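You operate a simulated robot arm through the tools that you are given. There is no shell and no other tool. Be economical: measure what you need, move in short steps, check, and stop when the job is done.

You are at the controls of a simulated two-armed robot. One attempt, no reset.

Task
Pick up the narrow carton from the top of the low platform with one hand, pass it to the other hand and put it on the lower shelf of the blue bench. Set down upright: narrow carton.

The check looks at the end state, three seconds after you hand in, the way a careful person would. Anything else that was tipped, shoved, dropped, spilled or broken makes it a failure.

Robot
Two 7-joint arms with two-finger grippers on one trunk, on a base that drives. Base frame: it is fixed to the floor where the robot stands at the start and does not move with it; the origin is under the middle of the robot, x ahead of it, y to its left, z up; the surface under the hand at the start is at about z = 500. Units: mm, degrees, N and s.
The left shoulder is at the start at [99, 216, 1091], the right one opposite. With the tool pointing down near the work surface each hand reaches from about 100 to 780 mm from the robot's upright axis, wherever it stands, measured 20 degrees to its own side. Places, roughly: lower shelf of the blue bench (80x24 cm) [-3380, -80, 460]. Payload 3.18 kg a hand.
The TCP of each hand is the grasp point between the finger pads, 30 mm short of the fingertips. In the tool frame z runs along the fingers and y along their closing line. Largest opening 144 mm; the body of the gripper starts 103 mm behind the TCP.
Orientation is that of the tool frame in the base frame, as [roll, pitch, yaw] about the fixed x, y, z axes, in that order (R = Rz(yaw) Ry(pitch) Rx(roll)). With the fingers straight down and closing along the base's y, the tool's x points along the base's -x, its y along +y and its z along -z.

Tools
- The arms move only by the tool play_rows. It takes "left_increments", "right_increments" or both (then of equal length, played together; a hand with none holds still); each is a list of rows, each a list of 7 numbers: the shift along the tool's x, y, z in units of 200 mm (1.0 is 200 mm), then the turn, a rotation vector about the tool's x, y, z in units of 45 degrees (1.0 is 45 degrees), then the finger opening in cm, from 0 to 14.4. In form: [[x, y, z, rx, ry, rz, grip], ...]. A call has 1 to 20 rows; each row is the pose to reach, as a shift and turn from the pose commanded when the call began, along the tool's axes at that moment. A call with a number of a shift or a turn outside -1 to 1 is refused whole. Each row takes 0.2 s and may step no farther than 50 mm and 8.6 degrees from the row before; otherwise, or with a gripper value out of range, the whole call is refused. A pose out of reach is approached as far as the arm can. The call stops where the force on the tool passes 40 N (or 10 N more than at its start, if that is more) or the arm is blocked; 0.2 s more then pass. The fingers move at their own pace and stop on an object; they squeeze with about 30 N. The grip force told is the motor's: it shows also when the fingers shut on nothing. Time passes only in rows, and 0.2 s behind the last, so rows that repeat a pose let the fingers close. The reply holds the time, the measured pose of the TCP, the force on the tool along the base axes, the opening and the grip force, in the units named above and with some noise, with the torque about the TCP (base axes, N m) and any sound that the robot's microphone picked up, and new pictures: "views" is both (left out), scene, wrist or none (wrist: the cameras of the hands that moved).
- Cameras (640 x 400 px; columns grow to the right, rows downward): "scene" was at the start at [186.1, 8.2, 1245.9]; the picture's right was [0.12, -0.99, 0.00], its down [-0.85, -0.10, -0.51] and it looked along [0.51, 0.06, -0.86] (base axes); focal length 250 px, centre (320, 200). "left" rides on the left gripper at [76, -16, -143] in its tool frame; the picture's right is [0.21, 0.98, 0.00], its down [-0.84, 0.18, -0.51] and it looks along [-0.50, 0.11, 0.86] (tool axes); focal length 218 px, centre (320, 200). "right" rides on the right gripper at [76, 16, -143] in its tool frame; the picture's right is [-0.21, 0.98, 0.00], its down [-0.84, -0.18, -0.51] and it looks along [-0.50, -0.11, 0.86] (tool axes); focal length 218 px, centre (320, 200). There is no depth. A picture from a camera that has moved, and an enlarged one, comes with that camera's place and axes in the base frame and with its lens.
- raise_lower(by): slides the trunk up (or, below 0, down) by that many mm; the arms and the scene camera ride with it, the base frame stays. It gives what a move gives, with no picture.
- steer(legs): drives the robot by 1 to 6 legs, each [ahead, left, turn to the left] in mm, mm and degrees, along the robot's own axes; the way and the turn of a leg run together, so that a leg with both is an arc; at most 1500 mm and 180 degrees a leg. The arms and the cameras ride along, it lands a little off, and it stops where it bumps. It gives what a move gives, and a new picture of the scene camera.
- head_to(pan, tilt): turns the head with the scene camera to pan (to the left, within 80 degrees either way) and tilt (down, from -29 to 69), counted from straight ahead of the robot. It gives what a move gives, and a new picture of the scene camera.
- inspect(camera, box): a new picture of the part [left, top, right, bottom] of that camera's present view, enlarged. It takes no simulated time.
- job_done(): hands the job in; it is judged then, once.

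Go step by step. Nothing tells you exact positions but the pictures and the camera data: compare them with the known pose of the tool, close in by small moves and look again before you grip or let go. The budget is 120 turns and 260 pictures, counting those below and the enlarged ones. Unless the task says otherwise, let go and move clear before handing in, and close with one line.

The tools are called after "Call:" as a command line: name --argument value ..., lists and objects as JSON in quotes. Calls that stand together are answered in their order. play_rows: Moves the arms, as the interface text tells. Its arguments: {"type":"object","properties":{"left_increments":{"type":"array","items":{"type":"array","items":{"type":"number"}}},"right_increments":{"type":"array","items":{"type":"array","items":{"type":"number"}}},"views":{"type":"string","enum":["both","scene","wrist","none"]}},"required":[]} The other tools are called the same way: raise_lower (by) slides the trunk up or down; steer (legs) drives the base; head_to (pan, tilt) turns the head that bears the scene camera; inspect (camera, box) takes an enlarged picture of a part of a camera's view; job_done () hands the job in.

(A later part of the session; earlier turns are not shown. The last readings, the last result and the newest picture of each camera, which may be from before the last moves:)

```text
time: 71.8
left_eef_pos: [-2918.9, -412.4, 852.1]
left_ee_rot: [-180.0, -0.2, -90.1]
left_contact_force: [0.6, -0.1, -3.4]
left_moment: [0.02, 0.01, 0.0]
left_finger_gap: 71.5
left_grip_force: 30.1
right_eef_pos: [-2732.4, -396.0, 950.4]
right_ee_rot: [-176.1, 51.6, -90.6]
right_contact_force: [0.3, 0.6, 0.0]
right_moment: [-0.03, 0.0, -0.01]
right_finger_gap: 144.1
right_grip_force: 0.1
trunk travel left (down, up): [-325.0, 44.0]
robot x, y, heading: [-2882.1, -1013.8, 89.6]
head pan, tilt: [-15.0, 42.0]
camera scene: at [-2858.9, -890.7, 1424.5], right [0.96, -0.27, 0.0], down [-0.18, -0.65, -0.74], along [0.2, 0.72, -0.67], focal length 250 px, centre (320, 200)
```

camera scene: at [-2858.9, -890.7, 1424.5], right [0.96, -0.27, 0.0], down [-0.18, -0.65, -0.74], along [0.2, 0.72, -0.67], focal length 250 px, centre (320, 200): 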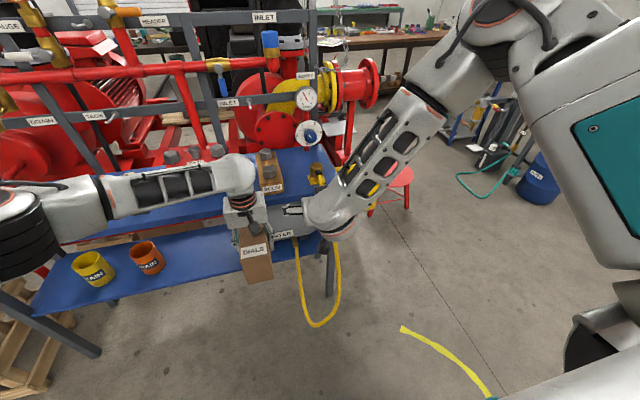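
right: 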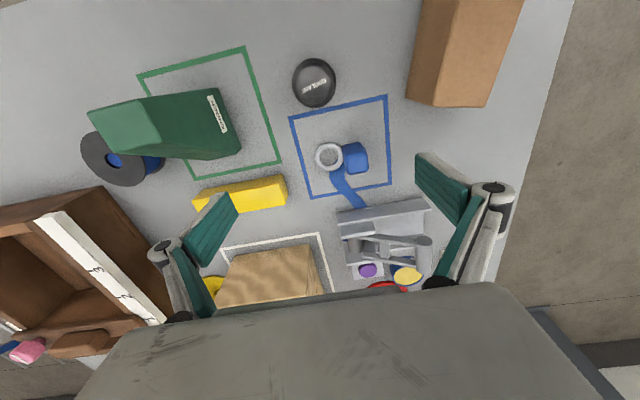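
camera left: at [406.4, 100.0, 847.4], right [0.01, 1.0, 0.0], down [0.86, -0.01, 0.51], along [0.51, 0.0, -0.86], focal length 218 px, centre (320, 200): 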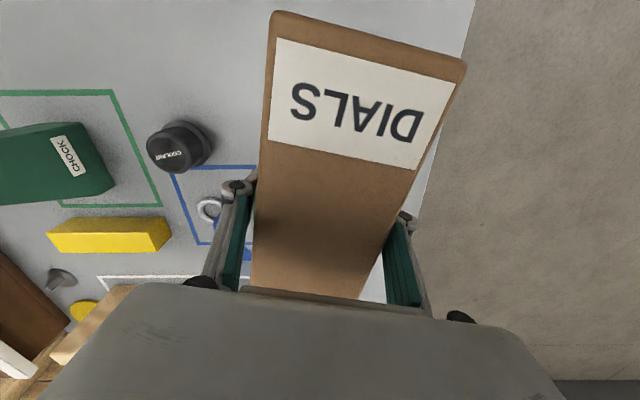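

Fingers at 45° below horizontal are enough for the shelf, so I'll settle for that. I back off 100 mm and retry the right hand at a lower pose with 45° pitch.

Call:
steer --legs '[[-100, 0, 0]]'

Call:
play_rows --right_increments '[[0.11, 0, -0.01, -0.02, 0.04, 0, 14.4], [0.22, 0.02, -0.02, -0.04, 0.08, 0, 14.4], [0.33, 0.04, -0.03, -0.06, 0.12, 0, 14.4], [0.44, 0.06, -0.04, -0.087, 0.147, 0, 14.4], [0.55, 0.08, -0.05, -0.087, 0.147, 0, 14.4], [0.55, 0.08, -0.05, -0.087, 0.147, 0, 14.4]]' --views "none"

```text
time: 73.0
left_eef_pos: [-2920.3, -515.0, 851.4]
left_ee_rot: [-179.9, -0.3, -90.0]
left_contact_force: [-1.0, 0.7, -4.5]
left_moment: [0.05, 0.03, -0.01]
left_finger_gap: 71.6
left_grip_force: 29.7
right_eef_pos: [-2733.9, -498.4, 950.2]
right_ee_rot: [-176.2, 51.7, -90.5]
right_contact_force: [-1.3, 0.0, 0.2]
right_moment: [0.01, 0.01, 0.02]
right_finger_gap: 144.2
right_grip_force: 0.0
trunk travel left (down, up): [-325.0, 44.0]
robot x, y, heading: [-2879.6, -1111.9, 89.6]
head pan, tilt: [-15.0, 42.0]
camera scene: at [-2859.9, -993.2, 1424.6], right [0.96, -0.27, 0.0], down [-0.18, -0.64, -0.74], along [0.2, 0.72, -0.67], focal length 250 px, centre (320, 200)
```

scene: 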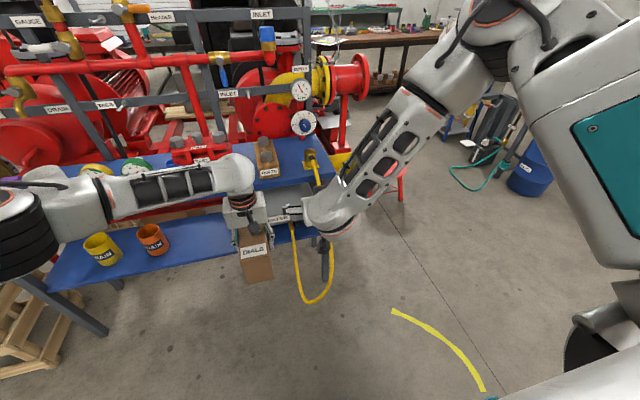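

```text
time: 74.4
left_eef_pos: [-2919.1, -514.5, 851.7]
left_ee_rot: [179.9, -0.2, -90.1]
left_contact_force: [-0.1, 0.2, -3.8]
left_moment: [-0.03, 0.03, -0.01]
left_finger_gap: 71.3
left_grip_force: 29.6
right_eef_pos: [-2770.0, -561.5, 883.9]
right_ee_rot: [-179.7, 44.2, -90.8]
right_contact_force: [0.8, 1.2, -0.1]
right_moment: [-0.01, -0.01, 0.03]
right_finger_gap: 143.9
right_grip_force: 0.1
right hand out of reach, approached as far as the arm can: row 2, 3, 4, 5, 6
trunk travel left (down, up): [-325.0, 44.0]
robot x, y, heading: [-2881.3, -1112.6, 89.6]
head pan, tilt: [-15.0, 42.0]
```

The right hand is now near 44° at (551 ahead, z 884). I move the carton further forward, slightly up and towards the middle so the right hand can come in behind it.

Call:
play_rows --left_increments '[[-0.12, -0.05, -0.03, 0, 0, 0, 5], [-0.24, -0.1, -0.06, 0, 0, 0, 5], [-0.36, -0.15, -0.1, 0, 0, 0, 5], [-0.46, -0.19, -0.13, 0, 0, 0, 5], [-0.46, -0.19, -0.13, 0, 0, 0, 5]]' --views "none"

Call:
head_to --pan -5 --tilt 50

```text
time: 75.6
left_eef_pos: [-2890.7, -430.6, 873.7]
left_ee_rot: [179.9, -0.3, -89.8]
left_contact_force: [0.5, -0.6, -3.6]
left_moment: [-0.02, 0.04, 0.0]
left_finger_gap: 71.6
left_grip_force: 29.8
left hand out of reach, approached as far as the arm can: row 4, 5
right_eef_pos: [-2771.5, -561.4, 884.9]
right_ee_rot: [-179.7, 44.3, -90.8]
right_contact_force: [0.5, 0.8, 0.0]
right_moment: [-0.03, 0.0, -0.01]
right_finger_gap: 144.1
right_grip_force: 0.0
trunk travel left (down, up): [-325.0, 44.0]
robot x, y, heading: [-2884.3, -1113.5, 89.6]
head pan, tilt: [-15.0, 42.0]
```

```text
time: 76.3
left_eef_pos: [-2889.7, -430.6, 875.0]
left_ee_rot: [-179.9, -0.1, -89.9]
left_contact_force: [-0.5, 1.0, -4.3]
left_moment: [0.03, -0.01, -0.07]
left_finger_gap: 71.4
left_grip_force: 29.8
right_eef_pos: [-2770.0, -561.7, 884.4]
right_ee_rot: [-179.6, 44.2, -90.8]
right_contact_force: [0.4, 0.6, -0.2]
right_moment: [-0.02, -0.02, -0.01]
right_finger_gap: 143.9
right_grip_force: 0.1
trunk travel left (down, up): [-325.0, 44.0]
robot x, y, heading: [-2886.8, -1115.2, 89.8]
head pan, tilt: [-5.0, 50.0]
camera scene: at [-2874.9, -995.8, 1413.3], right [1.0, -0.09, 0.0], down [-0.07, -0.76, -0.64], along [0.06, 0.64, -0.77], focal length 250 px, centre (320, 200)
```

scene: 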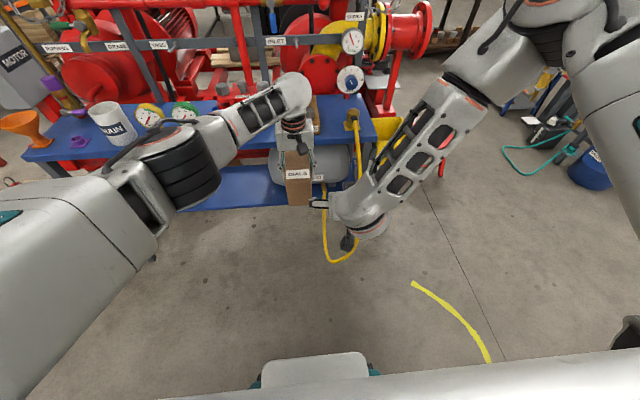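

The carton's near end should be at y≈-518, just ahead of the right fingertips. A zoom and the right wrist view will verify.

Call:
inspect --camera "scene" --box '[250, 110, 410, 270]'

Call:
inspect --camera "right" --box '[0, 0, 640, 400]'

```text
2.50 times, centred on (330, 190) of scene
camera zoom: at [-2874.9, -995.8, 1413.3], right [1.0, -0.09, 0.0], down [-0.07, -0.76, -0.64], along [0.06, 0.64, -0.77], focal length 626 px, centre (295, 225)
```

zoom: 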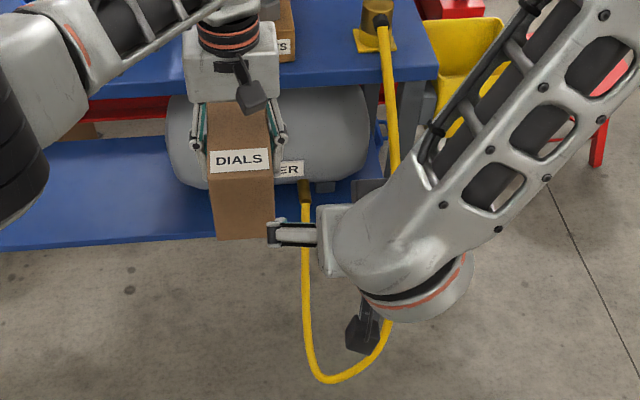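

```text
1.00 times, centred on (320, 200) of right (not enlarged: the box is as wide or as high as the picture)
camera zoom: at [-2790.0, -714.1, 932.2], right [-0.98, 0.17, 0.14], down [0.18, 0.25, 0.95], along [0.12, 0.95, -0.27], focal length 218 px, centre (320, 200)
```

zoom: 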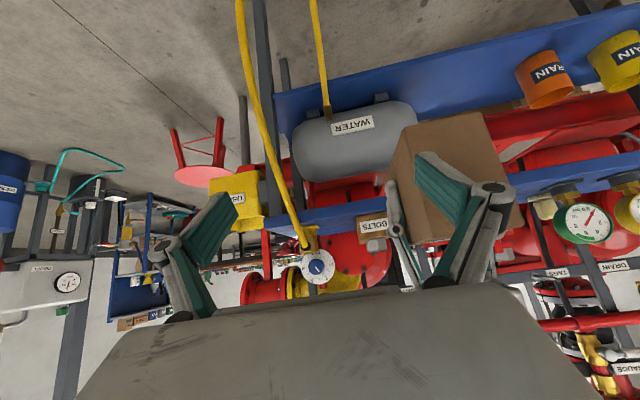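

I shift the right hand left by 120 mm to line up behind the carton, backing 20 mm for margin.

Call:
play_rows --right_increments '[[0.07, 0, -0.07, 0, 0, 0, 14.4], [0.07, 0.15, -0.07, 0, 0, 0, 14.4], [0.07, 0.3, -0.07, 0, 0, 0, 14.4], [0.07, 0.45, -0.07, 0, 0, 0, 14.4], [0.07, 0.6, -0.07, 0, 0, 0, 14.4], [0.07, 0.6, -0.07, 0, 0, 0, 14.4]]'

```text
time: 77.7
left_eef_pos: [-2890.1, -432.3, 875.2]
left_ee_rot: [180.0, -0.2, -89.9]
left_contact_force: [-0.2, -0.3, -3.9]
left_moment: [0.02, 0.04, 0.04]
left_finger_gap: 71.7
left_grip_force: 30.1
right_eef_pos: [-2891.4, -581.4, 884.0]
right_ee_rot: [179.7, 44.8, -90.8]
right_contact_force: [0.3, -0.3, 0.0]
right_moment: [-0.01, -0.01, -0.03]
right_finger_gap: 144.0
right_grip_force: 0.2
right hand out of reach, approached as far as the arm can: row 1
trunk travel left (down, up): [-325.0, 44.0]
robot x, y, heading: [-2884.4, -1115.6, 89.6]
head pan, tilt: [-5.0, 50.0]
camera scene: at [-2874.2, -995.6, 1413.2], right [1.0, -0.09, 0.0], down [-0.07, -0.76, -0.64], along [0.06, 0.64, -0.77], focal length 250 px, centre (320, 200)
camera right: at [-2909.2, -735.5, 928.9], right [-0.98, 0.16, 0.15], down [0.19, 0.24, 0.95], along [0.12, 0.96, -0.26], focal length 218 px, centre (320, 200)
```

scene: 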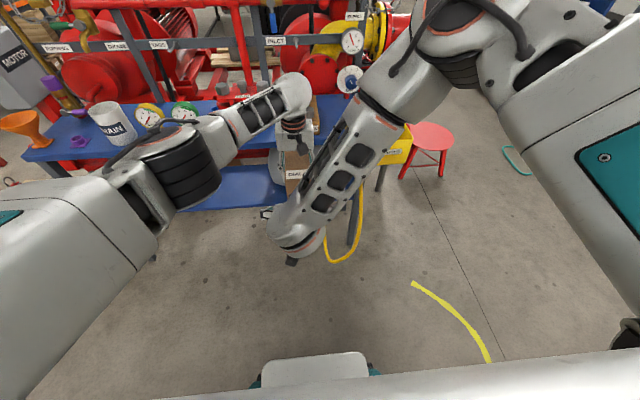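
right: 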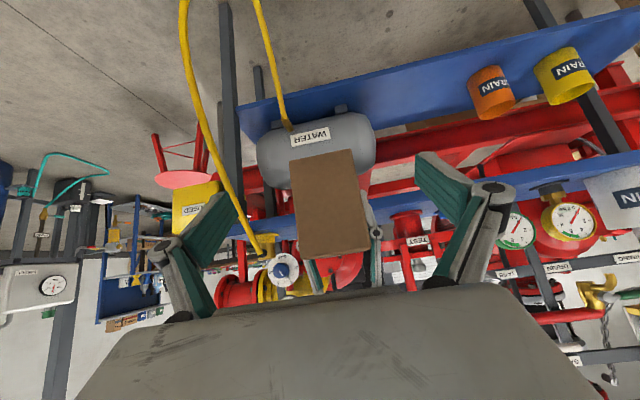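

Right hand is aligned behind the carton with the end between its fingers. I advance 50 mm and check clearance between the arms.

Call:
play_rows --right_increments '[[-0.05, 0, 0.07, 0, 0, 0, 14.4], [-0.1, 0, 0.14, 0, 0, 0, 14.4], [-0.148, 0, 0.206, 0, 0, 0, 14.4], [-0.148, 0, 0.206, 0, 0, 0, 14.4]]'

Call:
inspect --camera "scene" --box '[220, 60, 420, 270]'

Call:
inspect --camera "left" --box '[0, 0, 640, 400]'

```text
time: 78.7
left_eef_pos: [-2891.0, -432.0, 875.0]
left_ee_rot: [-179.9, -0.3, -89.7]
left_contact_force: [-0.3, -0.4, -3.6]
left_moment: [0.01, 0.04, -0.02]
left_finger_gap: 71.5
left_grip_force: 29.9
right_eef_pos: [-2889.4, -531.4, 876.8]
right_ee_rot: [179.8, 45.0, -90.7]
right_contact_force: [-0.9, -0.3, -0.4]
right_moment: [0.03, 0.04, 0.02]
right_finger_gap: 144.1
right_grip_force: 0.0
trunk travel left (down, up): [-325.0, 44.0]
robot x, y, heading: [-2880.7, -1116.3, 89.7]
head pan, tilt: [-5.0, 50.0]
camera scene: at [-2875.0, -996.1, 1413.3], right [1.0, -0.09, 0.0], down [-0.07, -0.76, -0.64], along [0.06, 0.64, -0.77], focal length 250 px, centre (320, 200)
camera right: at [-2907.2, -686.2, 922.2], right [-0.98, 0.16, 0.15], down [0.19, 0.24, 0.95], along [0.12, 0.96, -0.26], focal length 218 px, centre (320, 200)
```

scene: 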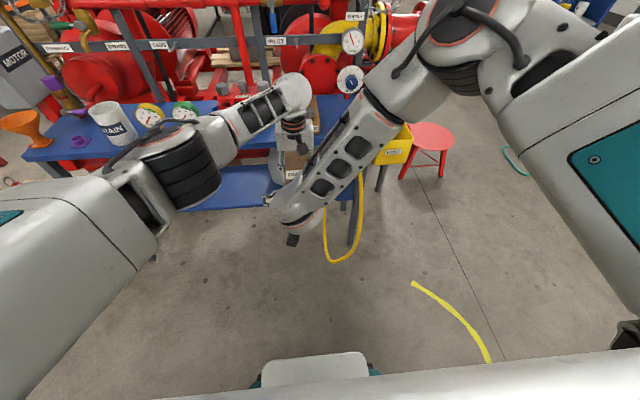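
right: 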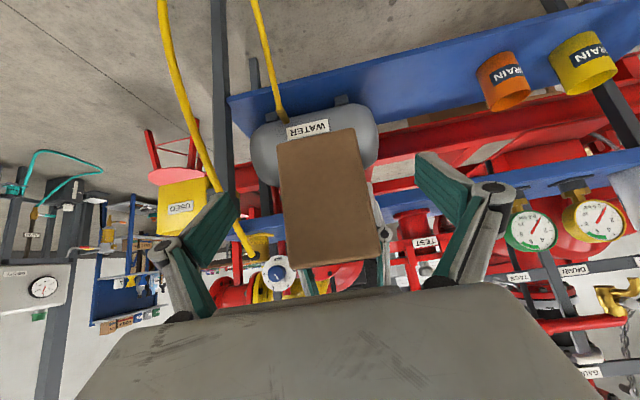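

```text
1.90 times, centred on (320, 165) of scene
camera zoom: at [-2875.0, -996.1, 1413.3], right [1.0, -0.09, 0.0], down [-0.07, -0.76, -0.64], along [0.06, 0.64, -0.77], focal length 477 px, centre (320, 267)
```

zoom: 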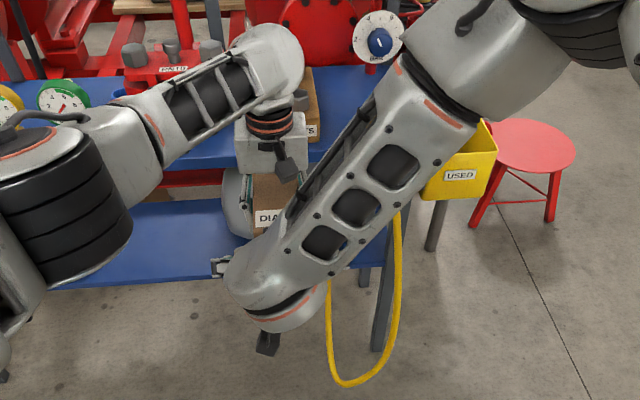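

```text
1.00 times, centred on (320, 200) of left (not enlarged: the box is as wide or as high as the picture)
camera zoom: at [-2874.6, -507.6, 1018.1], right [-0.98, -0.21, 0.0], down [-0.18, 0.84, 0.5], along [-0.11, 0.49, -0.86], focal length 218 px, centre (320, 200)
```

zoom: 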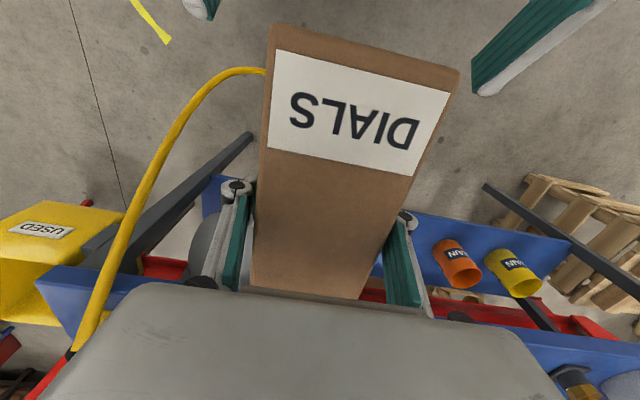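

Centred between the fingers with room to spare. I advance 38 mm more.

Call:
play_rows --right_increments '[[-0.05, 0, 0.05, 0, 0, 0, 14.4], [-0.1, 0, 0.1, 0, 0, 0, 14.4], [-0.132, 0, 0.14, 0, 0, 0, 14.4], [-0.132, 0, 0.14, 0, 0, 0, 14.4]]' --views "scene"

Call:
inspect --camera "left" --box '[0, 0, 640, 400]'

```text
time: 79.7
left_eef_pos: [-2890.7, -432.7, 874.7]
left_ee_rot: [-180.0, -0.2, -89.8]
left_contact_force: [-0.1, 0.3, -3.5]
left_moment: [0.02, -0.01, -0.02]
left_finger_gap: 71.4
left_grip_force: 30.0
right_eef_pos: [-2891.2, -490.1, 874.8]
right_ee_rot: [179.8, 45.0, -90.8]
right_contact_force: [0.0, 0.1, 0.1]
right_moment: [0.02, 0.01, -0.01]
right_finger_gap: 144.1
right_grip_force: 0.0
trunk travel left (down, up): [-325.0, 44.0]
robot x, y, heading: [-2881.4, -1110.6, 89.5]
head pan, tilt: [-5.0, 50.0]
camera scene: at [-2874.9, -996.0, 1413.3], right [1.0, -0.09, 0.0], down [-0.07, -0.76, -0.64], along [0.06, 0.64, -0.77], focal length 250 px, centre (320, 200)
```

scene: 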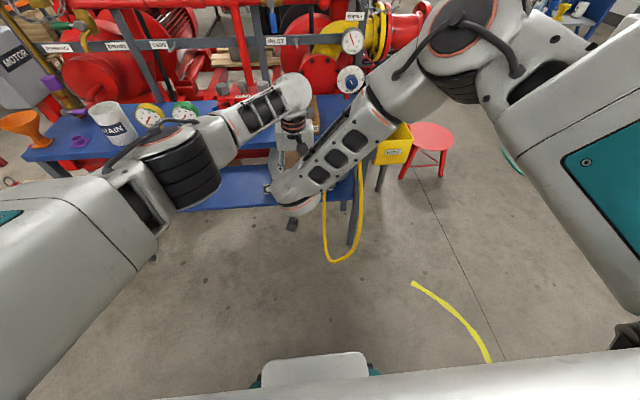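

```text
1.00 times, centred on (320, 200) of left (not enlarged: the box is as wide or as high as the picture)
camera zoom: at [-2874.5, -507.5, 1018.1], right [-0.98, -0.21, 0.0], down [-0.18, 0.84, 0.5], along [-0.11, 0.49, -0.86], focal length 218 px, centre (320, 200)
```

zoom: 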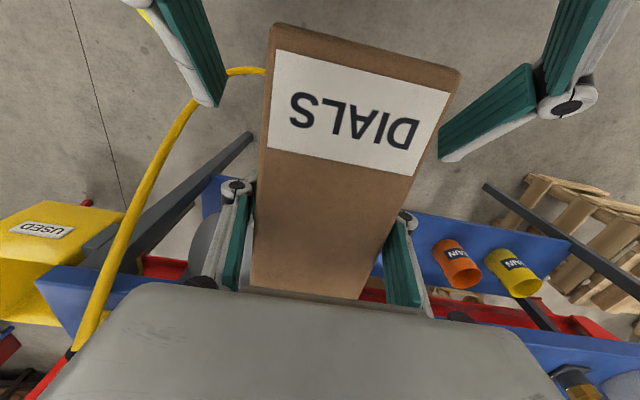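

Fingers straddle the near end, clear of the left fingers. I close the right hand.

Call:
play_rows --right_increments '[[0, 0, 0, 0, 0, 0, 9], [0, 0, 0, 0, 0, 0, 7.5], [0, 0, 0, 0, 0, 0, 5], [0, 0, 0, 0, 0, 0, 5], [0, 0, 0, 0, 0, 0, 5], [0, 0, 0, 0, 0, 0, 5]]' --views "none"

Call:
inspect --camera "left" --box '[0, 0, 640, 400]'

```text
time: 81.1
left_eef_pos: [-2890.3, -431.6, 874.2]
left_ee_rot: [-180.0, -0.1, -89.8]
left_contact_force: [0.4, 0.8, -5.0]
left_moment: [0.04, 0.1, -0.12]
left_finger_gap: 71.6
left_grip_force: 29.7
right_eef_pos: [-2890.3, -490.9, 874.7]
right_ee_rot: [179.7, 45.0, -90.7]
right_contact_force: [-0.7, -1.1, 1.6]
right_moment: [0.05, -0.11, 0.13]
right_finger_gap: 71.8
right_grip_force: 29.8
trunk travel left (down, up): [-325.0, 44.0]
robot x, y, heading: [-2885.4, -1116.4, 89.9]
head pan, tilt: [-5.0, 50.0]
```

```text
1.00 times, centred on (320, 200) of left (not enlarged: the box is as wide or as high as the picture)
camera zoom: at [-2874.4, -507.3, 1018.2], right [-0.98, -0.21, 0.0], down [-0.18, 0.84, 0.5], along [-0.11, 0.49, -0.86], focal length 218 px, centre (320, 200)
```

zoom: 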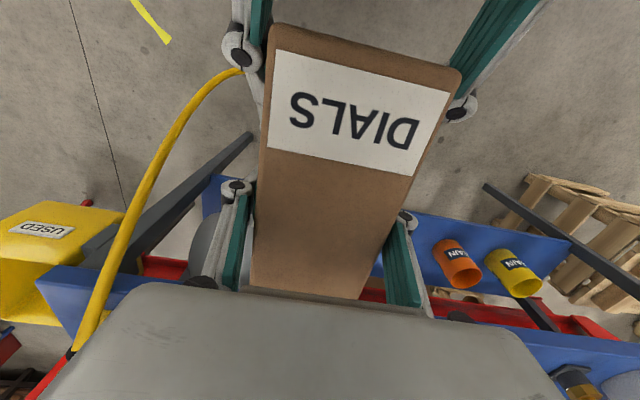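

Both hands hold the carton. I open the left slowly and watch for slip.

Call:
play_rows --left_increments '[[0, 0, 0, 0, 0, 0, 8], [0, 0, 0, 0, 0, 0, 9], [0, 0, 0, 0, 0, 0, 11], [0, 0, 0, 0, 0, 0, 13], [0, 0, 0, 0, 0, 0, 13]]' --views "wrist"

Call:
inspect --camera "right" --box '[0, 0, 640, 400]'

```text
time: 82.3
left_eef_pos: [-2890.2, -432.2, 874.8]
left_ee_rot: [-180.0, -0.1, -89.9]
left_contact_force: [0.1, -0.2, -1.0]
left_moment: [0.01, 0.03, 0.01]
left_finger_gap: 129.9
left_grip_force: 0.2
right_eef_pos: [-2890.9, -489.0, 874.8]
right_ee_rot: [179.7, 45.0, -90.8]
right_contact_force: [-0.8, 0.3, 0.9]
right_moment: [-0.24, -0.05, 0.02]
right_finger_gap: 71.7
right_grip_force: 29.9
trunk travel left (down, up): [-325.0, 44.0]
robot x, y, heading: [-2884.8, -1112.9, 89.5]
head pan, tilt: [-5.0, 50.0]
camera left: at [-2874.3, -507.3, 1018.4], right [-0.98, -0.21, 0.0], down [-0.18, 0.84, 0.5], along [-0.11, 0.49, -0.86], focal length 218 px, centre (320, 200)
```

left: 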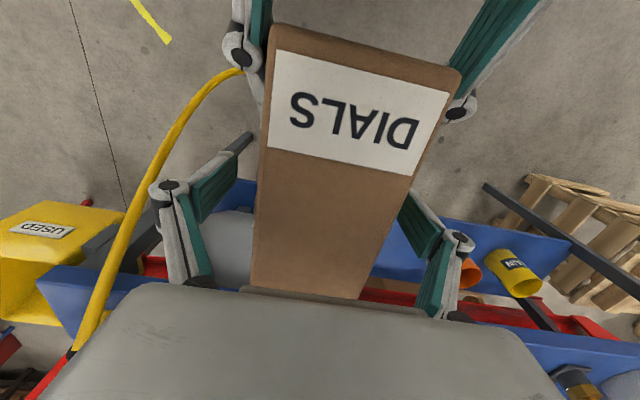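

```text
1.00 times, centred on (320, 200) of right (not enlarged: the box is as wide or as high as the picture)
camera zoom: at [-2908.1, -644.3, 920.3], right [-0.98, 0.16, 0.15], down [0.19, 0.24, 0.95], along [0.12, 0.96, -0.26], focal length 218 px, centre (320, 200)
```

zoom: 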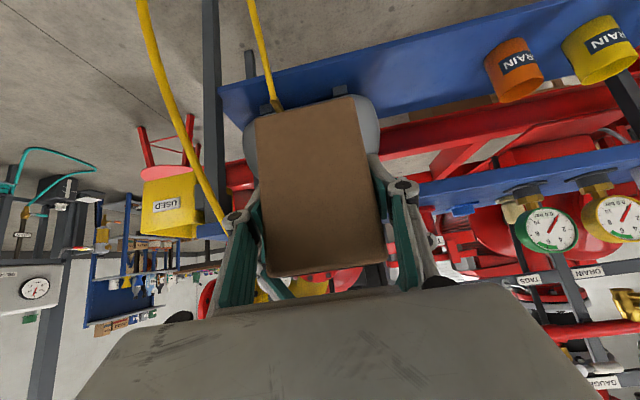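

The carton stays level in the right hand (0.24 N m). The left hand goes up and then away to the left.

Call:
play_rows --left_increments '[[0, 0, -0.2, 0, 0, 0, 13], [0, 0, -0.4, 0, 0, 0, 13], [0, 0, -0.6, 0, 0, 0, 13], [0.02, 0.2, -0.65, 0, 0, 0, 13], [0.1, 0.42, -0.65, 0, 0, 0, 13], [0.2, 0.6, -0.65, 0, 0, 0, 13], [0.3, 0.8, -0.65, 0, 0, 0, 13], [0.3, 1.0, -0.65, 0, 0, 0, 13], [0.3, 1.0, -0.65, 0, 0, 0, 13]]' --views "scene"

```text
time: 84.3
left_eef_pos: [-3088.4, -490.1, 1002.0]
left_ee_rot: [180.0, -0.3, -90.1]
left_contact_force: [0.3, 0.0, 0.8]
left_moment: [0.01, 0.03, 0.02]
left_finger_gap: 129.9
left_grip_force: 0.0
right_eef_pos: [-2889.8, -490.1, 874.3]
right_ee_rot: [179.7, 45.0, -90.8]
right_contact_force: [-0.1, 0.3, -0.1]
right_moment: [-0.22, 0.01, -0.01]
right_finger_gap: 71.5
right_grip_force: 29.8
trunk travel left (down, up): [-325.0, 44.0]
robot x, y, heading: [-2883.5, -1112.9, 89.7]
head pan, tilt: [-5.0, 50.0]
camera scene: at [-2874.1, -995.9, 1413.3], right [1.0, -0.09, 0.0], down [-0.07, -0.76, -0.64], along [0.06, 0.64, -0.77], focal length 250 px, centre (320, 200)
```

scene: 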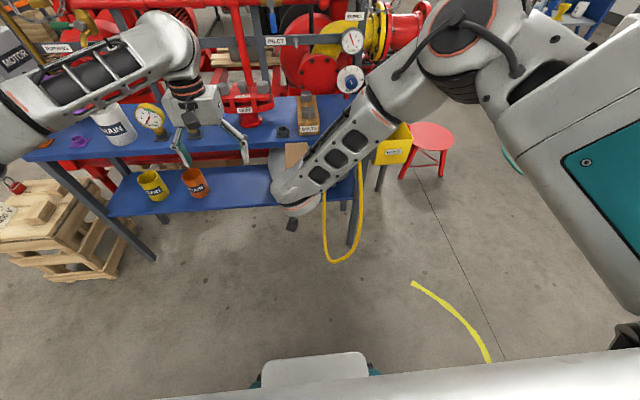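

The left is clear. Before lowering, I look at where the right elbow is, since it must not hit things on the bench.

Call:
head_to --pan -40 --tilt 20

```text
time: 85.3
left_eef_pos: [-3088.5, -490.4, 1001.3]
left_ee_rot: [179.9, -0.2, -90.1]
left_contact_force: [0.0, 0.2, -0.3]
left_moment: [-0.02, 0.0, -0.01]
left_finger_gap: 130.0
left_grip_force: 0.0
right_eef_pos: [-2889.7, -490.4, 874.3]
right_ee_rot: [179.6, 45.0, -90.8]
right_contact_force: [0.1, -0.4, 0.4]
right_moment: [-0.21, 0.02, -0.06]
right_finger_gap: 71.6
right_grip_force: 30.4
trunk travel left (down, up): [-325.0, 44.0]
robot x, y, heading: [-2876.8, -1114.0, 89.5]
head pan, tilt: [-40.0, 20.0]
camera scene: at [-2821.8, -1001.4, 1458.8], right [0.76, -0.65, 0.0], down [-0.22, -0.26, -0.94], along [0.61, 0.72, -0.34], focal length 250 px, centre (320, 200)
```

scene: 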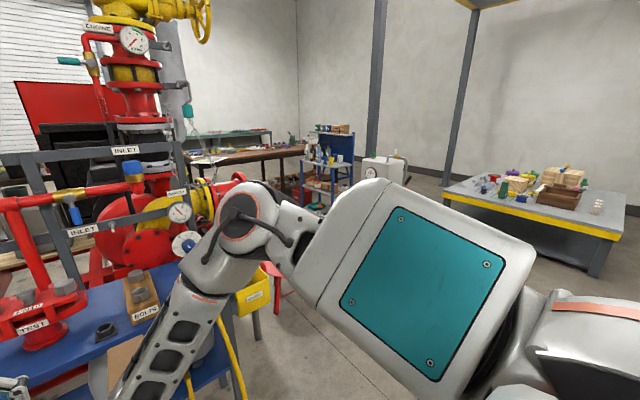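

The elbow is at about (-2640, -590, 1275), which stays in front of the bench after lowering. I pull the left hand back and aside, then lower the trunk and slide to the free shelf spot.

Call:
play_rows --left_increments '[[0.2, 0.1, 0, 0, 0, 0, 10], [0.4, 0.2, 0, 0, 0, 0, 10], [0.6, 0.3, 0, 0, 0, 0, 8], [0.8, 0.4, 0, 0, 0, 0, 8], [1.0, 0.5, 0, 0, 0, 0, 8], [1.0, 0.5, 0, 0, 0, 0, 8]]' --views "none"

Call:
steer --legs '[[0, 270, 0]]'

Call:
head_to --pan 5 --tilt 42

```text
time: 86.7
left_eef_pos: [-3185.2, -690.5, 1003.1]
left_ee_rot: [180.0, -0.3, -90.0]
left_contact_force: [0.3, 1.0, -0.3]
left_moment: [-0.03, 0.01, 0.01]
left_finger_gap: 80.0
left_grip_force: 0.1
right_eef_pos: [-2890.1, -490.0, 874.1]
right_ee_rot: [179.6, 44.9, -90.8]
right_contact_force: [-0.1, 0.3, -0.4]
right_moment: [-0.21, 0.01, 0.03]
right_finger_gap: 71.5
right_grip_force: 30.2
trunk travel left (down, up): [-325.0, 44.0]
robot x, y, heading: [-2882.8, -1113.0, 89.5]
head pan, tilt: [-40.0, 20.0]
```

```text
time: 89.7
left_eef_pos: [-3454.3, -684.1, 1003.9]
left_ee_rot: [-179.9, -0.1, -90.7]
left_contact_force: [-0.2, -0.4, 0.3]
left_moment: [-0.01, 0.0, 0.03]
left_finger_gap: 79.9
left_grip_force: 0.1
right_eef_pos: [-3156.9, -486.6, 874.2]
right_ee_rot: [179.7, 44.9, -91.4]
right_contact_force: [-0.7, 0.3, 0.5]
right_moment: [-0.24, 0.0, 0.0]
right_finger_gap: 71.4
right_grip_force: 30.3
trunk travel left (down, up): [-325.0, 44.0]
robot x, y, heading: [-3159.1, -1112.0, 89.0]
head pan, tilt: [-40.0, 20.0]
camera scene: at [-3094.7, -998.9, 1458.9], right [0.75, -0.66, 0.0], down [-0.22, -0.26, -0.94], along [0.62, 0.71, -0.34], focal length 250 px, centre (320, 200)
```

scene: 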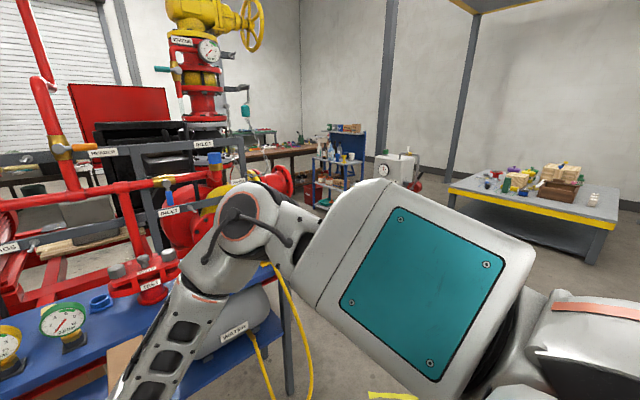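

```text
time: 90.8
left_eef_pos: [-3454.8, -683.3, 1003.5]
left_ee_rot: [-180.0, -0.3, -90.8]
left_contact_force: [-0.3, 0.5, -0.1]
left_moment: [0.04, -0.01, -0.02]
left_finger_gap: 80.2
left_grip_force: 0.0
right_eef_pos: [-3156.7, -486.5, 872.8]
right_ee_rot: [179.7, 45.0, -91.5]
right_contact_force: [0.7, -0.5, 0.0]
right_moment: [-0.2, 0.01, -0.02]
right_finger_gap: 71.4
right_grip_force: 29.9
trunk travel left (down, up): [-325.0, 44.0]
robot x, y, heading: [-3158.3, -1111.3, 88.9]
head pan, tilt: [5.0, 42.0]
camera scene: at [-3161.2, -985.7, 1424.5], right [1.0, 0.07, 0.0], down [0.05, -0.67, -0.74], along [-0.05, 0.74, -0.67], focal length 250 px, centre (320, 200)
```

scene: 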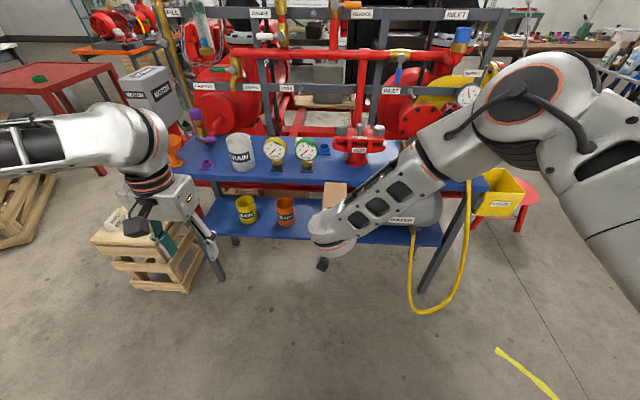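

Now in front of the gap. Zoom to re-measure the shelf, can and tank from straight on.

Call:
inspect --camera "scene" --box '[190, 130, 490, 310]'

Call:
inspect --camera "right" --box '[0, 0, 640, 400]'

```text
2.13 times, centred on (340, 220) of scene
camera zoom: at [-3161.2, -985.7, 1424.5], right [1.0, 0.07, 0.0], down [0.05, -0.67, -0.74], along [-0.05, 0.74, -0.67], focal length 534 px, centre (277, 157)
```

zoom: 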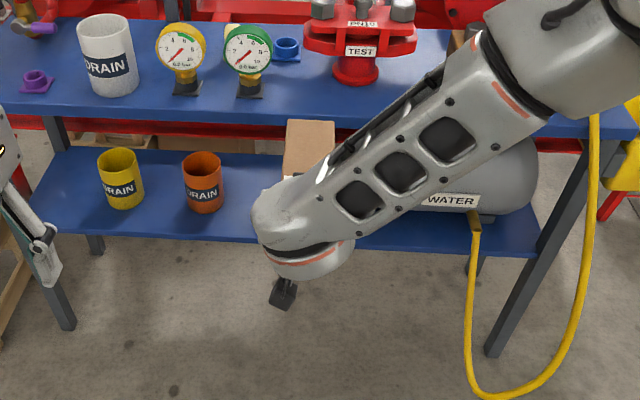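

```text
1.00 times, centred on (320, 200) of right (not enlarged: the box is as wide or as high as the picture)
camera zoom: at [-3176.5, -640.8, 920.3], right [-0.97, 0.17, 0.15], down [0.19, 0.23, 0.95], along [0.13, 0.96, -0.26], focal length 218 px, centre (320, 200)
```

zoom: 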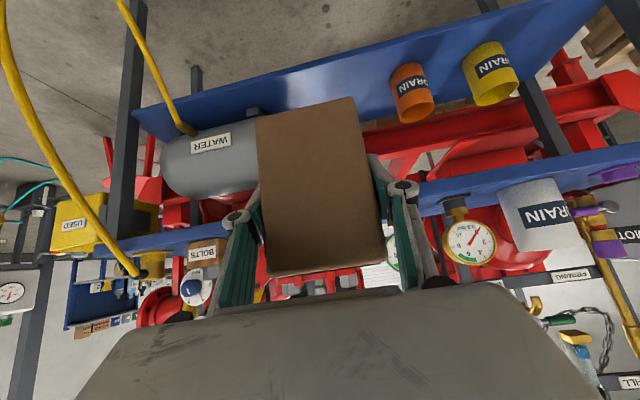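

The gap between can (x≈-3345) and tank (x≈-3045) is centred at x≈-3195, and the shelf front is at y≈-203. I shift left 38 mm, square up and lower the trunk.

Call:
steer --legs '[[0, 35, 1.4]]'

Call:
raise_lower --by -290

Call:
head_to --pan 5 --tilt 30

```text
time: 91.8
left_eef_pos: [-3500.5, -691.9, 1003.6]
left_ee_rot: [-179.9, -0.2, -89.5]
left_contact_force: [0.2, -0.2, -1.2]
left_moment: [-0.02, 0.0, 0.01]
left_finger_gap: 80.1
left_grip_force: 0.1
right_eef_pos: [-3208.4, -488.4, 874.2]
right_ee_rot: [179.8, 45.0, -90.1]
right_contact_force: [0.1, 0.9, -0.2]
right_moment: [-0.22, -0.03, -0.01]
right_finger_gap: 71.7
right_grip_force: 30.0
trunk travel left (down, up): [-325.0, 44.0]
robot x, y, heading: [-3192.9, -1109.7, 90.1]
head pan, tilt: [5.0, 42.0]
camera scene: at [-3200.9, -985.7, 1424.5], right [1.0, 0.09, 0.0], down [0.06, -0.67, -0.74], along [-0.07, 0.74, -0.67], focal length 250 px, centre (320, 200)
```

scene: 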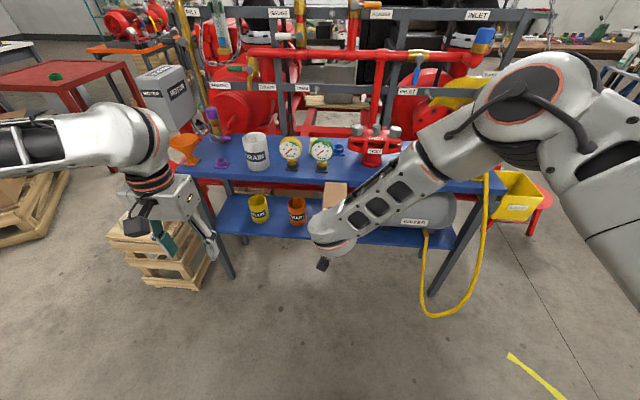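

```text
time: 94.0
left_eef_pos: [-3500.4, -699.5, 727.5]
left_ee_rot: [179.9, -7.1, -89.5]
left_contact_force: [0.0, -0.7, 0.4]
left_moment: [0.03, -0.02, 0.0]
left_finger_gap: 80.0
left_grip_force: 0.1
right_eef_pos: [-3093.6, -470.6, 573.4]
right_ee_rot: [-164.8, 43.1, -83.8]
right_contact_force: [-1.0, 0.8, 0.4]
right_moment: [-0.2, 0.05, 0.01]
right_finger_gap: 71.5
right_grip_force: 30.0
trunk travel left (down, up): [-85.0, 285.0]
robot x, y, heading: [-3193.3, -1110.8, 90.4]
head pan, tilt: [5.0, 42.0]
stopped: the arm was blocked; the commanded pose is now the measured one
```

```text
time: 94.8
left_eef_pos: [-3498.9, -699.9, 729.8]
left_ee_rot: [179.9, -6.8, -89.4]
left_contact_force: [-0.1, 0.1, -0.4]
left_moment: [0.04, -0.02, 0.0]
left_finger_gap: 80.3
left_grip_force: 0.1
right_eef_pos: [-3093.0, -467.8, 577.5]
right_ee_rot: [-164.6, 43.5, -83.6]
right_contact_force: [0.1, 0.2, 0.0]
right_moment: [-0.2, 0.03, 0.01]
right_finger_gap: 71.6
right_grip_force: 30.3
trunk travel left (down, up): [-85.0, 285.0]
robot x, y, heading: [-3190.8, -1107.0, 90.3]
head pan, tilt: [5.0, 30.0]
camera scene: at [-3201.4, -803.7, 1177.3], right [1.0, 0.09, 0.0], down [0.05, -0.5, -0.87], along [-0.08, 0.86, -0.5], focal length 250 px, centre (320, 200)
```

scene: 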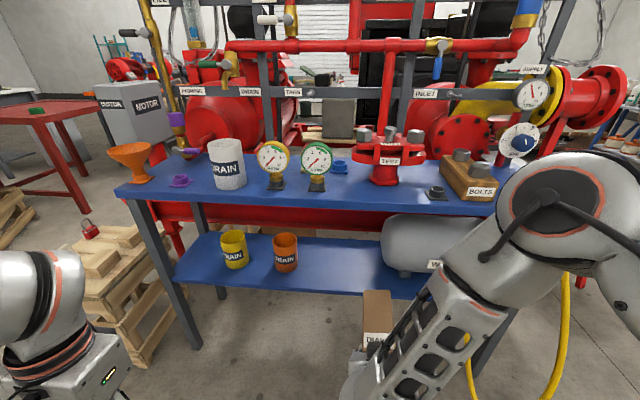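

Lowering the trunk also leans it forward, and that folded the right arm to a limit, so the carton is rolled about 15°. I re-square the right hand and extend it forward to y≈-400.

Call:
play_rows --right_increments '[[-0.08, 0.1, 0.02, -0.05, 0, 0.02, 5], [-0.16, 0.2, 0.04, -0.1, 0, 0.045, 5], [-0.24, 0.32, 0.07, -0.16, -0.01, 0.07, 5], [-0.32, 0.42, 0.1, -0.2, -0.02, 0.09, 5], [-0.32, 0.515, 0.1, -0.244, -0.02, 0.109, 5], [-0.32, 0.515, 0.1, -0.244, -0.02, 0.109, 5]]'

```text
time: 96.2
left_eef_pos: [-3499.9, -699.4, 728.9]
left_ee_rot: [179.9, -6.8, -89.4]
left_contact_force: [-0.8, 0.1, -1.2]
left_moment: [0.0, 0.01, 0.0]
left_finger_gap: 80.0
left_grip_force: 0.0
right_eef_pos: [-3195.1, -398.3, 588.1]
right_ee_rot: [180.0, 45.0, -90.1]
right_contact_force: [-0.2, -0.6, -0.5]
right_moment: [-0.2, -0.03, 0.01]
right_finger_gap: 71.3
right_grip_force: 30.3
trunk travel left (down, up): [-85.0, 285.0]
robot x, y, heading: [-3191.8, -1109.7, 90.3]
head pan, tilt: [5.0, 30.0]
camera scene: at [-3201.4, -803.9, 1177.5], right [1.0, 0.09, 0.0], down [0.05, -0.5, -0.87], along [-0.08, 0.86, -0.5], focal length 250 px, centre (320, 200)
camera right: at [-3211.5, -552.9, 634.5], right [-0.98, 0.15, 0.15], down [0.18, 0.23, 0.96], along [0.11, 0.96, -0.26], focal length 218 px, centre (320, 200)
```

scene: 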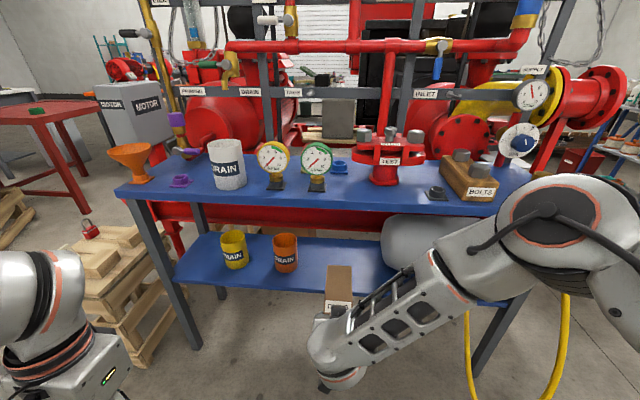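
right: 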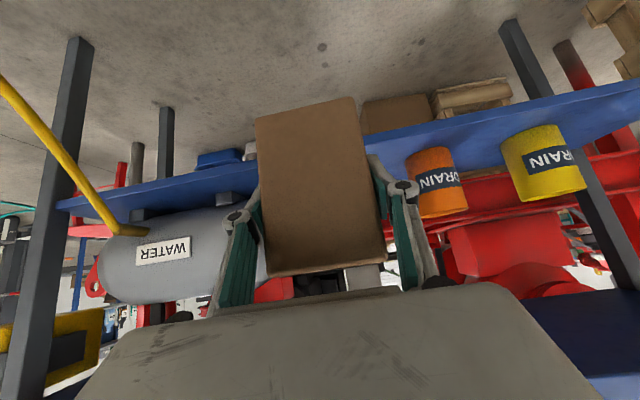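

The right hand holds exactly the commanded pose and the carton is level with its bottom at about z 532. I extend the arm 80 mm forward, then drive 80 mm and look.

Call:
play_rows --right_increments '[[-0.1, 0, 0.1, 0, 0, 0, 5], [-0.2, 0, 0.2, 0, 0, 0, 5], [-0.283, 0, 0.283, 0, 0, 0, 5], [-0.283, 0, 0.283, 0, 0, 0, 5]]' --views "none"

Call:
steer --legs '[[80, 0, 0]]'

Call:
inspect --camera "right" --box '[0, 0, 640, 400]'

```text
time: 97.2
left_eef_pos: [-3499.9, -698.3, 730.3]
left_ee_rot: [-179.9, -6.7, -89.5]
left_contact_force: [0.0, -0.7, -0.3]
left_moment: [-0.02, 0.02, -0.02]
left_finger_gap: 80.2
left_grip_force: 0.2
right_eef_pos: [-3195.3, -320.9, 587.5]
right_ee_rot: [180.0, 45.1, -89.9]
right_contact_force: [-0.4, 0.0, 0.4]
right_moment: [-0.24, 0.03, 0.01]
right_finger_gap: 71.6
right_grip_force: 30.1
trunk travel left (down, up): [-85.0, 285.0]
robot x, y, heading: [-3193.7, -1106.1, 90.3]
head pan, tilt: [5.0, 30.0]
```

```text
time: 98.2
left_eef_pos: [-3497.2, -619.7, 729.6]
left_ee_rot: [-180.0, -6.7, -89.6]
left_contact_force: [0.3, -0.5, -0.3]
left_moment: [-0.05, 0.02, 0.02]
left_finger_gap: 80.0
left_grip_force: 0.0
right_eef_pos: [-3193.7, -241.0, 586.9]
right_ee_rot: [-179.9, 45.2, -90.1]
right_contact_force: [0.1, 0.3, 0.0]
right_moment: [-0.19, -0.01, 0.02]
right_finger_gap: 71.4
right_grip_force: 30.0
trunk travel left (down, up): [-85.0, 285.0]
robot x, y, heading: [-3194.8, -1032.3, 90.3]
head pan, tilt: [5.0, 30.0]
camera scene: at [-3200.6, -724.2, 1177.3], right [1.0, 0.09, 0.0], down [0.04, -0.5, -0.87], along [-0.08, 0.86, -0.5], focal length 250 px, centre (320, 200)
```

scene: 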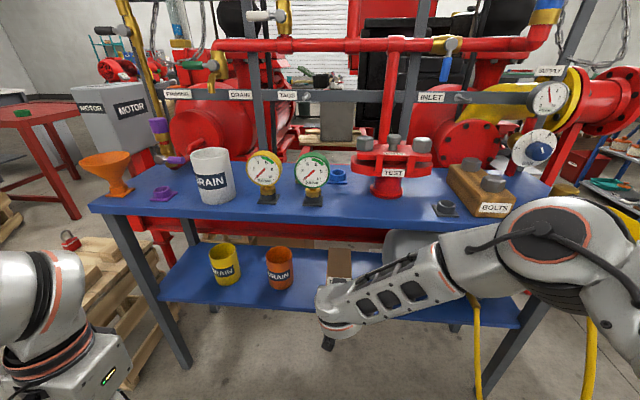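

```text
1.00 times, centred on (320, 200) of right (not enlarged: the box is as wide or as high as the picture)
camera zoom: at [-3209.4, -394.9, 632.6], right [-0.98, 0.15, 0.15], down [0.18, 0.24, 0.95], along [0.11, 0.96, -0.26], focal length 218 px, centre (320, 200)
```

zoom: 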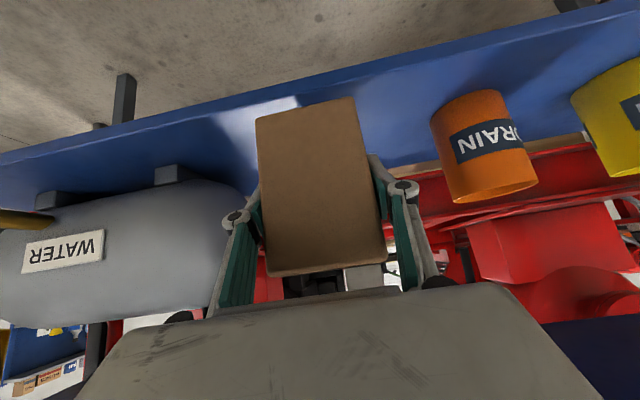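

The carton is entering between the can and tank with clear margins, and the front edge is at y≈-207. Drive 80 mm more.

Call:
steer --legs '[[80, 0, 0]]'

Call:
inspect --camera "right" --box '[0, 0, 640, 400]'

```text
time: 99.3
left_eef_pos: [-3497.0, -540.3, 729.0]
left_ee_rot: [-180.0, -6.8, -89.7]
left_contact_force: [0.0, 0.0, 0.4]
left_moment: [-0.06, -0.03, -0.03]
left_finger_gap: 79.8
left_grip_force: 0.1
right_eef_pos: [-3191.3, -162.6, 587.3]
right_ee_rot: [180.0, 45.1, -90.4]
right_contact_force: [0.7, 0.0, 0.5]
right_moment: [-0.18, -0.03, 0.01]
right_finger_gap: 71.4
right_grip_force: 30.0
trunk travel left (down, up): [-85.0, 285.0]
robot x, y, heading: [-3192.8, -955.1, 89.9]
head pan, tilt: [5.0, 30.0]
camera scene: at [-3200.3, -646.5, 1177.3], right [1.0, 0.09, 0.0], down [0.04, -0.5, -0.87], along [-0.08, 0.86, -0.5], focal length 250 px, centre (320, 200)
```

scene: 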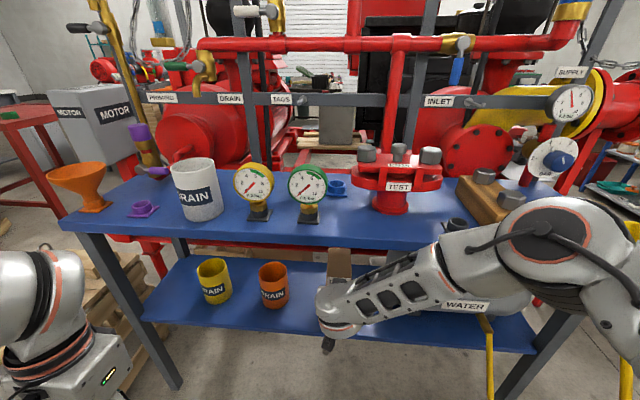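

```text
1.00 times, centred on (320, 200) of right (not enlarged: the box is as wide or as high as the picture)
camera zoom: at [-3208.7, -317.3, 632.5], right [-0.98, 0.15, 0.15], down [0.18, 0.24, 0.95], along [0.11, 0.96, -0.26], focal length 218 px, centre (320, 200)
```

zoom: 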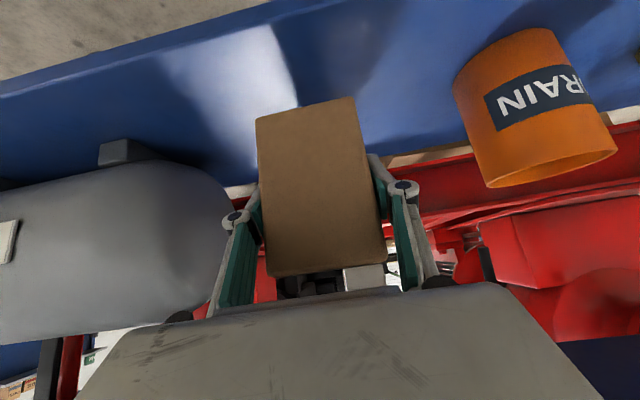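

In position above the shelf, with the near end at y≈-190. Lower 58 mm.

Call:
play_rows --right_increments '[[0.06, 0, 0.06, 0, 0, 0, 5], [0.12, 0, 0.12, 0, 0, 0, 5], [0.17, 0, 0.17, 0, 0, 0, 5], [0.205, 0, 0.205, 0, 0, 0, 5], [0.205, 0, 0.205, 0, 0, 0, 5]]'

```text
time: 100.5
left_eef_pos: [-3498.1, -541.2, 730.1]
left_ee_rot: [180.0, -6.8, -89.6]
left_contact_force: [-0.1, -0.5, -0.7]
left_moment: [0.01, 0.0, -0.05]
left_finger_gap: 80.0
left_grip_force: 0.0
right_eef_pos: [-3192.6, -162.5, 528.4]
right_ee_rot: [179.9, 45.1, -90.2]
right_contact_force: [-0.3, 0.2, 0.7]
right_moment: [-0.22, -0.02, -0.02]
right_finger_gap: 71.7
right_grip_force: 30.0
trunk travel left (down, up): [-85.0, 285.0]
robot x, y, heading: [-3194.1, -952.7, 89.5]
head pan, tilt: [5.0, 30.0]
camera scene: at [-3200.3, -647.1, 1177.5], right [1.0, 0.09, 0.0], down [0.04, -0.5, -0.87], along [-0.08, 0.86, -0.5], focal length 250 px, centre (320, 200)
camera right: at [-3208.6, -316.4, 574.9], right [-0.98, 0.15, 0.15], down [0.18, 0.23, 0.96], along [0.11, 0.96, -0.26], focal length 218 px, centre (320, 200)
```

scene: 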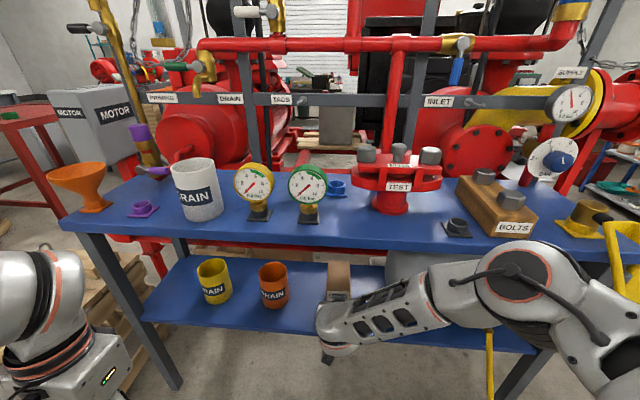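
right: 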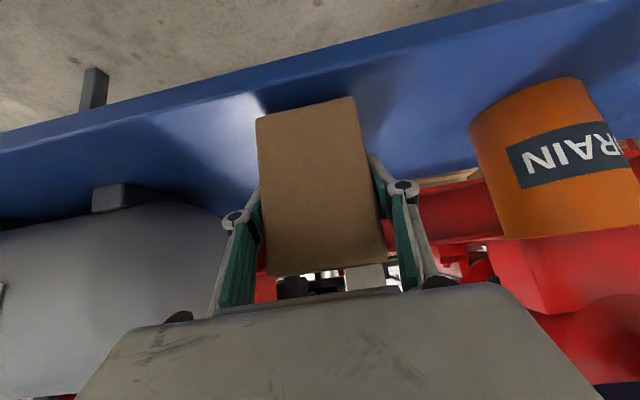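

Bottom at roughly z 472. I creep down and watch the force.

Call:
play_rows --right_increments '[[0.007, 0, 0.007, 0, 0, 0, 5], [0.014, 0, 0.014, 0, 0, 0, 5], [0.021, 0, 0.021, 0, 0, 0, 5], [0.028, 0, 0.028, 0, 0, 0, 5], [0.028, 0, 0.028, 0, 0, 0, 5]]' --views "none"

```text
time: 101.7
left_eef_pos: [-3496.8, -541.4, 729.8]
left_ee_rot: [-179.9, -6.9, -89.7]
left_contact_force: [-0.3, -0.4, 0.2]
left_moment: [0.0, -0.03, -0.01]
left_finger_gap: 80.1
left_grip_force: 0.0
right_eef_pos: [-3191.3, -162.9, 522.4]
right_ee_rot: [-180.0, 45.0, -90.3]
right_contact_force: [0.1, 1.1, 0.5]
right_moment: [-0.21, 0.0, 0.0]
right_finger_gap: 71.6
right_grip_force: 29.8
trunk travel left (down, up): [-85.0, 285.0]
robot x, y, heading: [-3191.7, -951.7, 89.9]
head pan, tilt: [5.0, 30.0]
```

Call:
play_rows --right_increments '[[0.007, 0, 0.007, 0, 0, 0, 5], [0.014, 0, 0.014, 0, 0, 0, 5], [0.021, 0, 0.021, 0, 0, 0, 5], [0.021, 0, 0.021, 0, 0, 0, 5]]' --views "none"

```text
time: 102.7
left_eef_pos: [-3498.6, -542.1, 731.5]
left_ee_rot: [179.9, -6.8, -89.6]
left_contact_force: [-0.1, -0.7, -0.3]
left_moment: [0.01, -0.01, 0.0]
left_finger_gap: 80.2
left_grip_force: 0.1
right_eef_pos: [-3192.0, -162.6, 517.0]
right_ee_rot: [179.9, 45.2, -90.2]
right_contact_force: [0.1, -2.3, 2.9]
right_moment: [0.62, -0.25, -0.03]
right_finger_gap: 71.5
right_grip_force: 30.0
trunk travel left (down, up): [-85.0, 285.0]
robot x, y, heading: [-3190.7, -954.0, 90.0]
head pan, tilt: [5.0, 30.0]
```

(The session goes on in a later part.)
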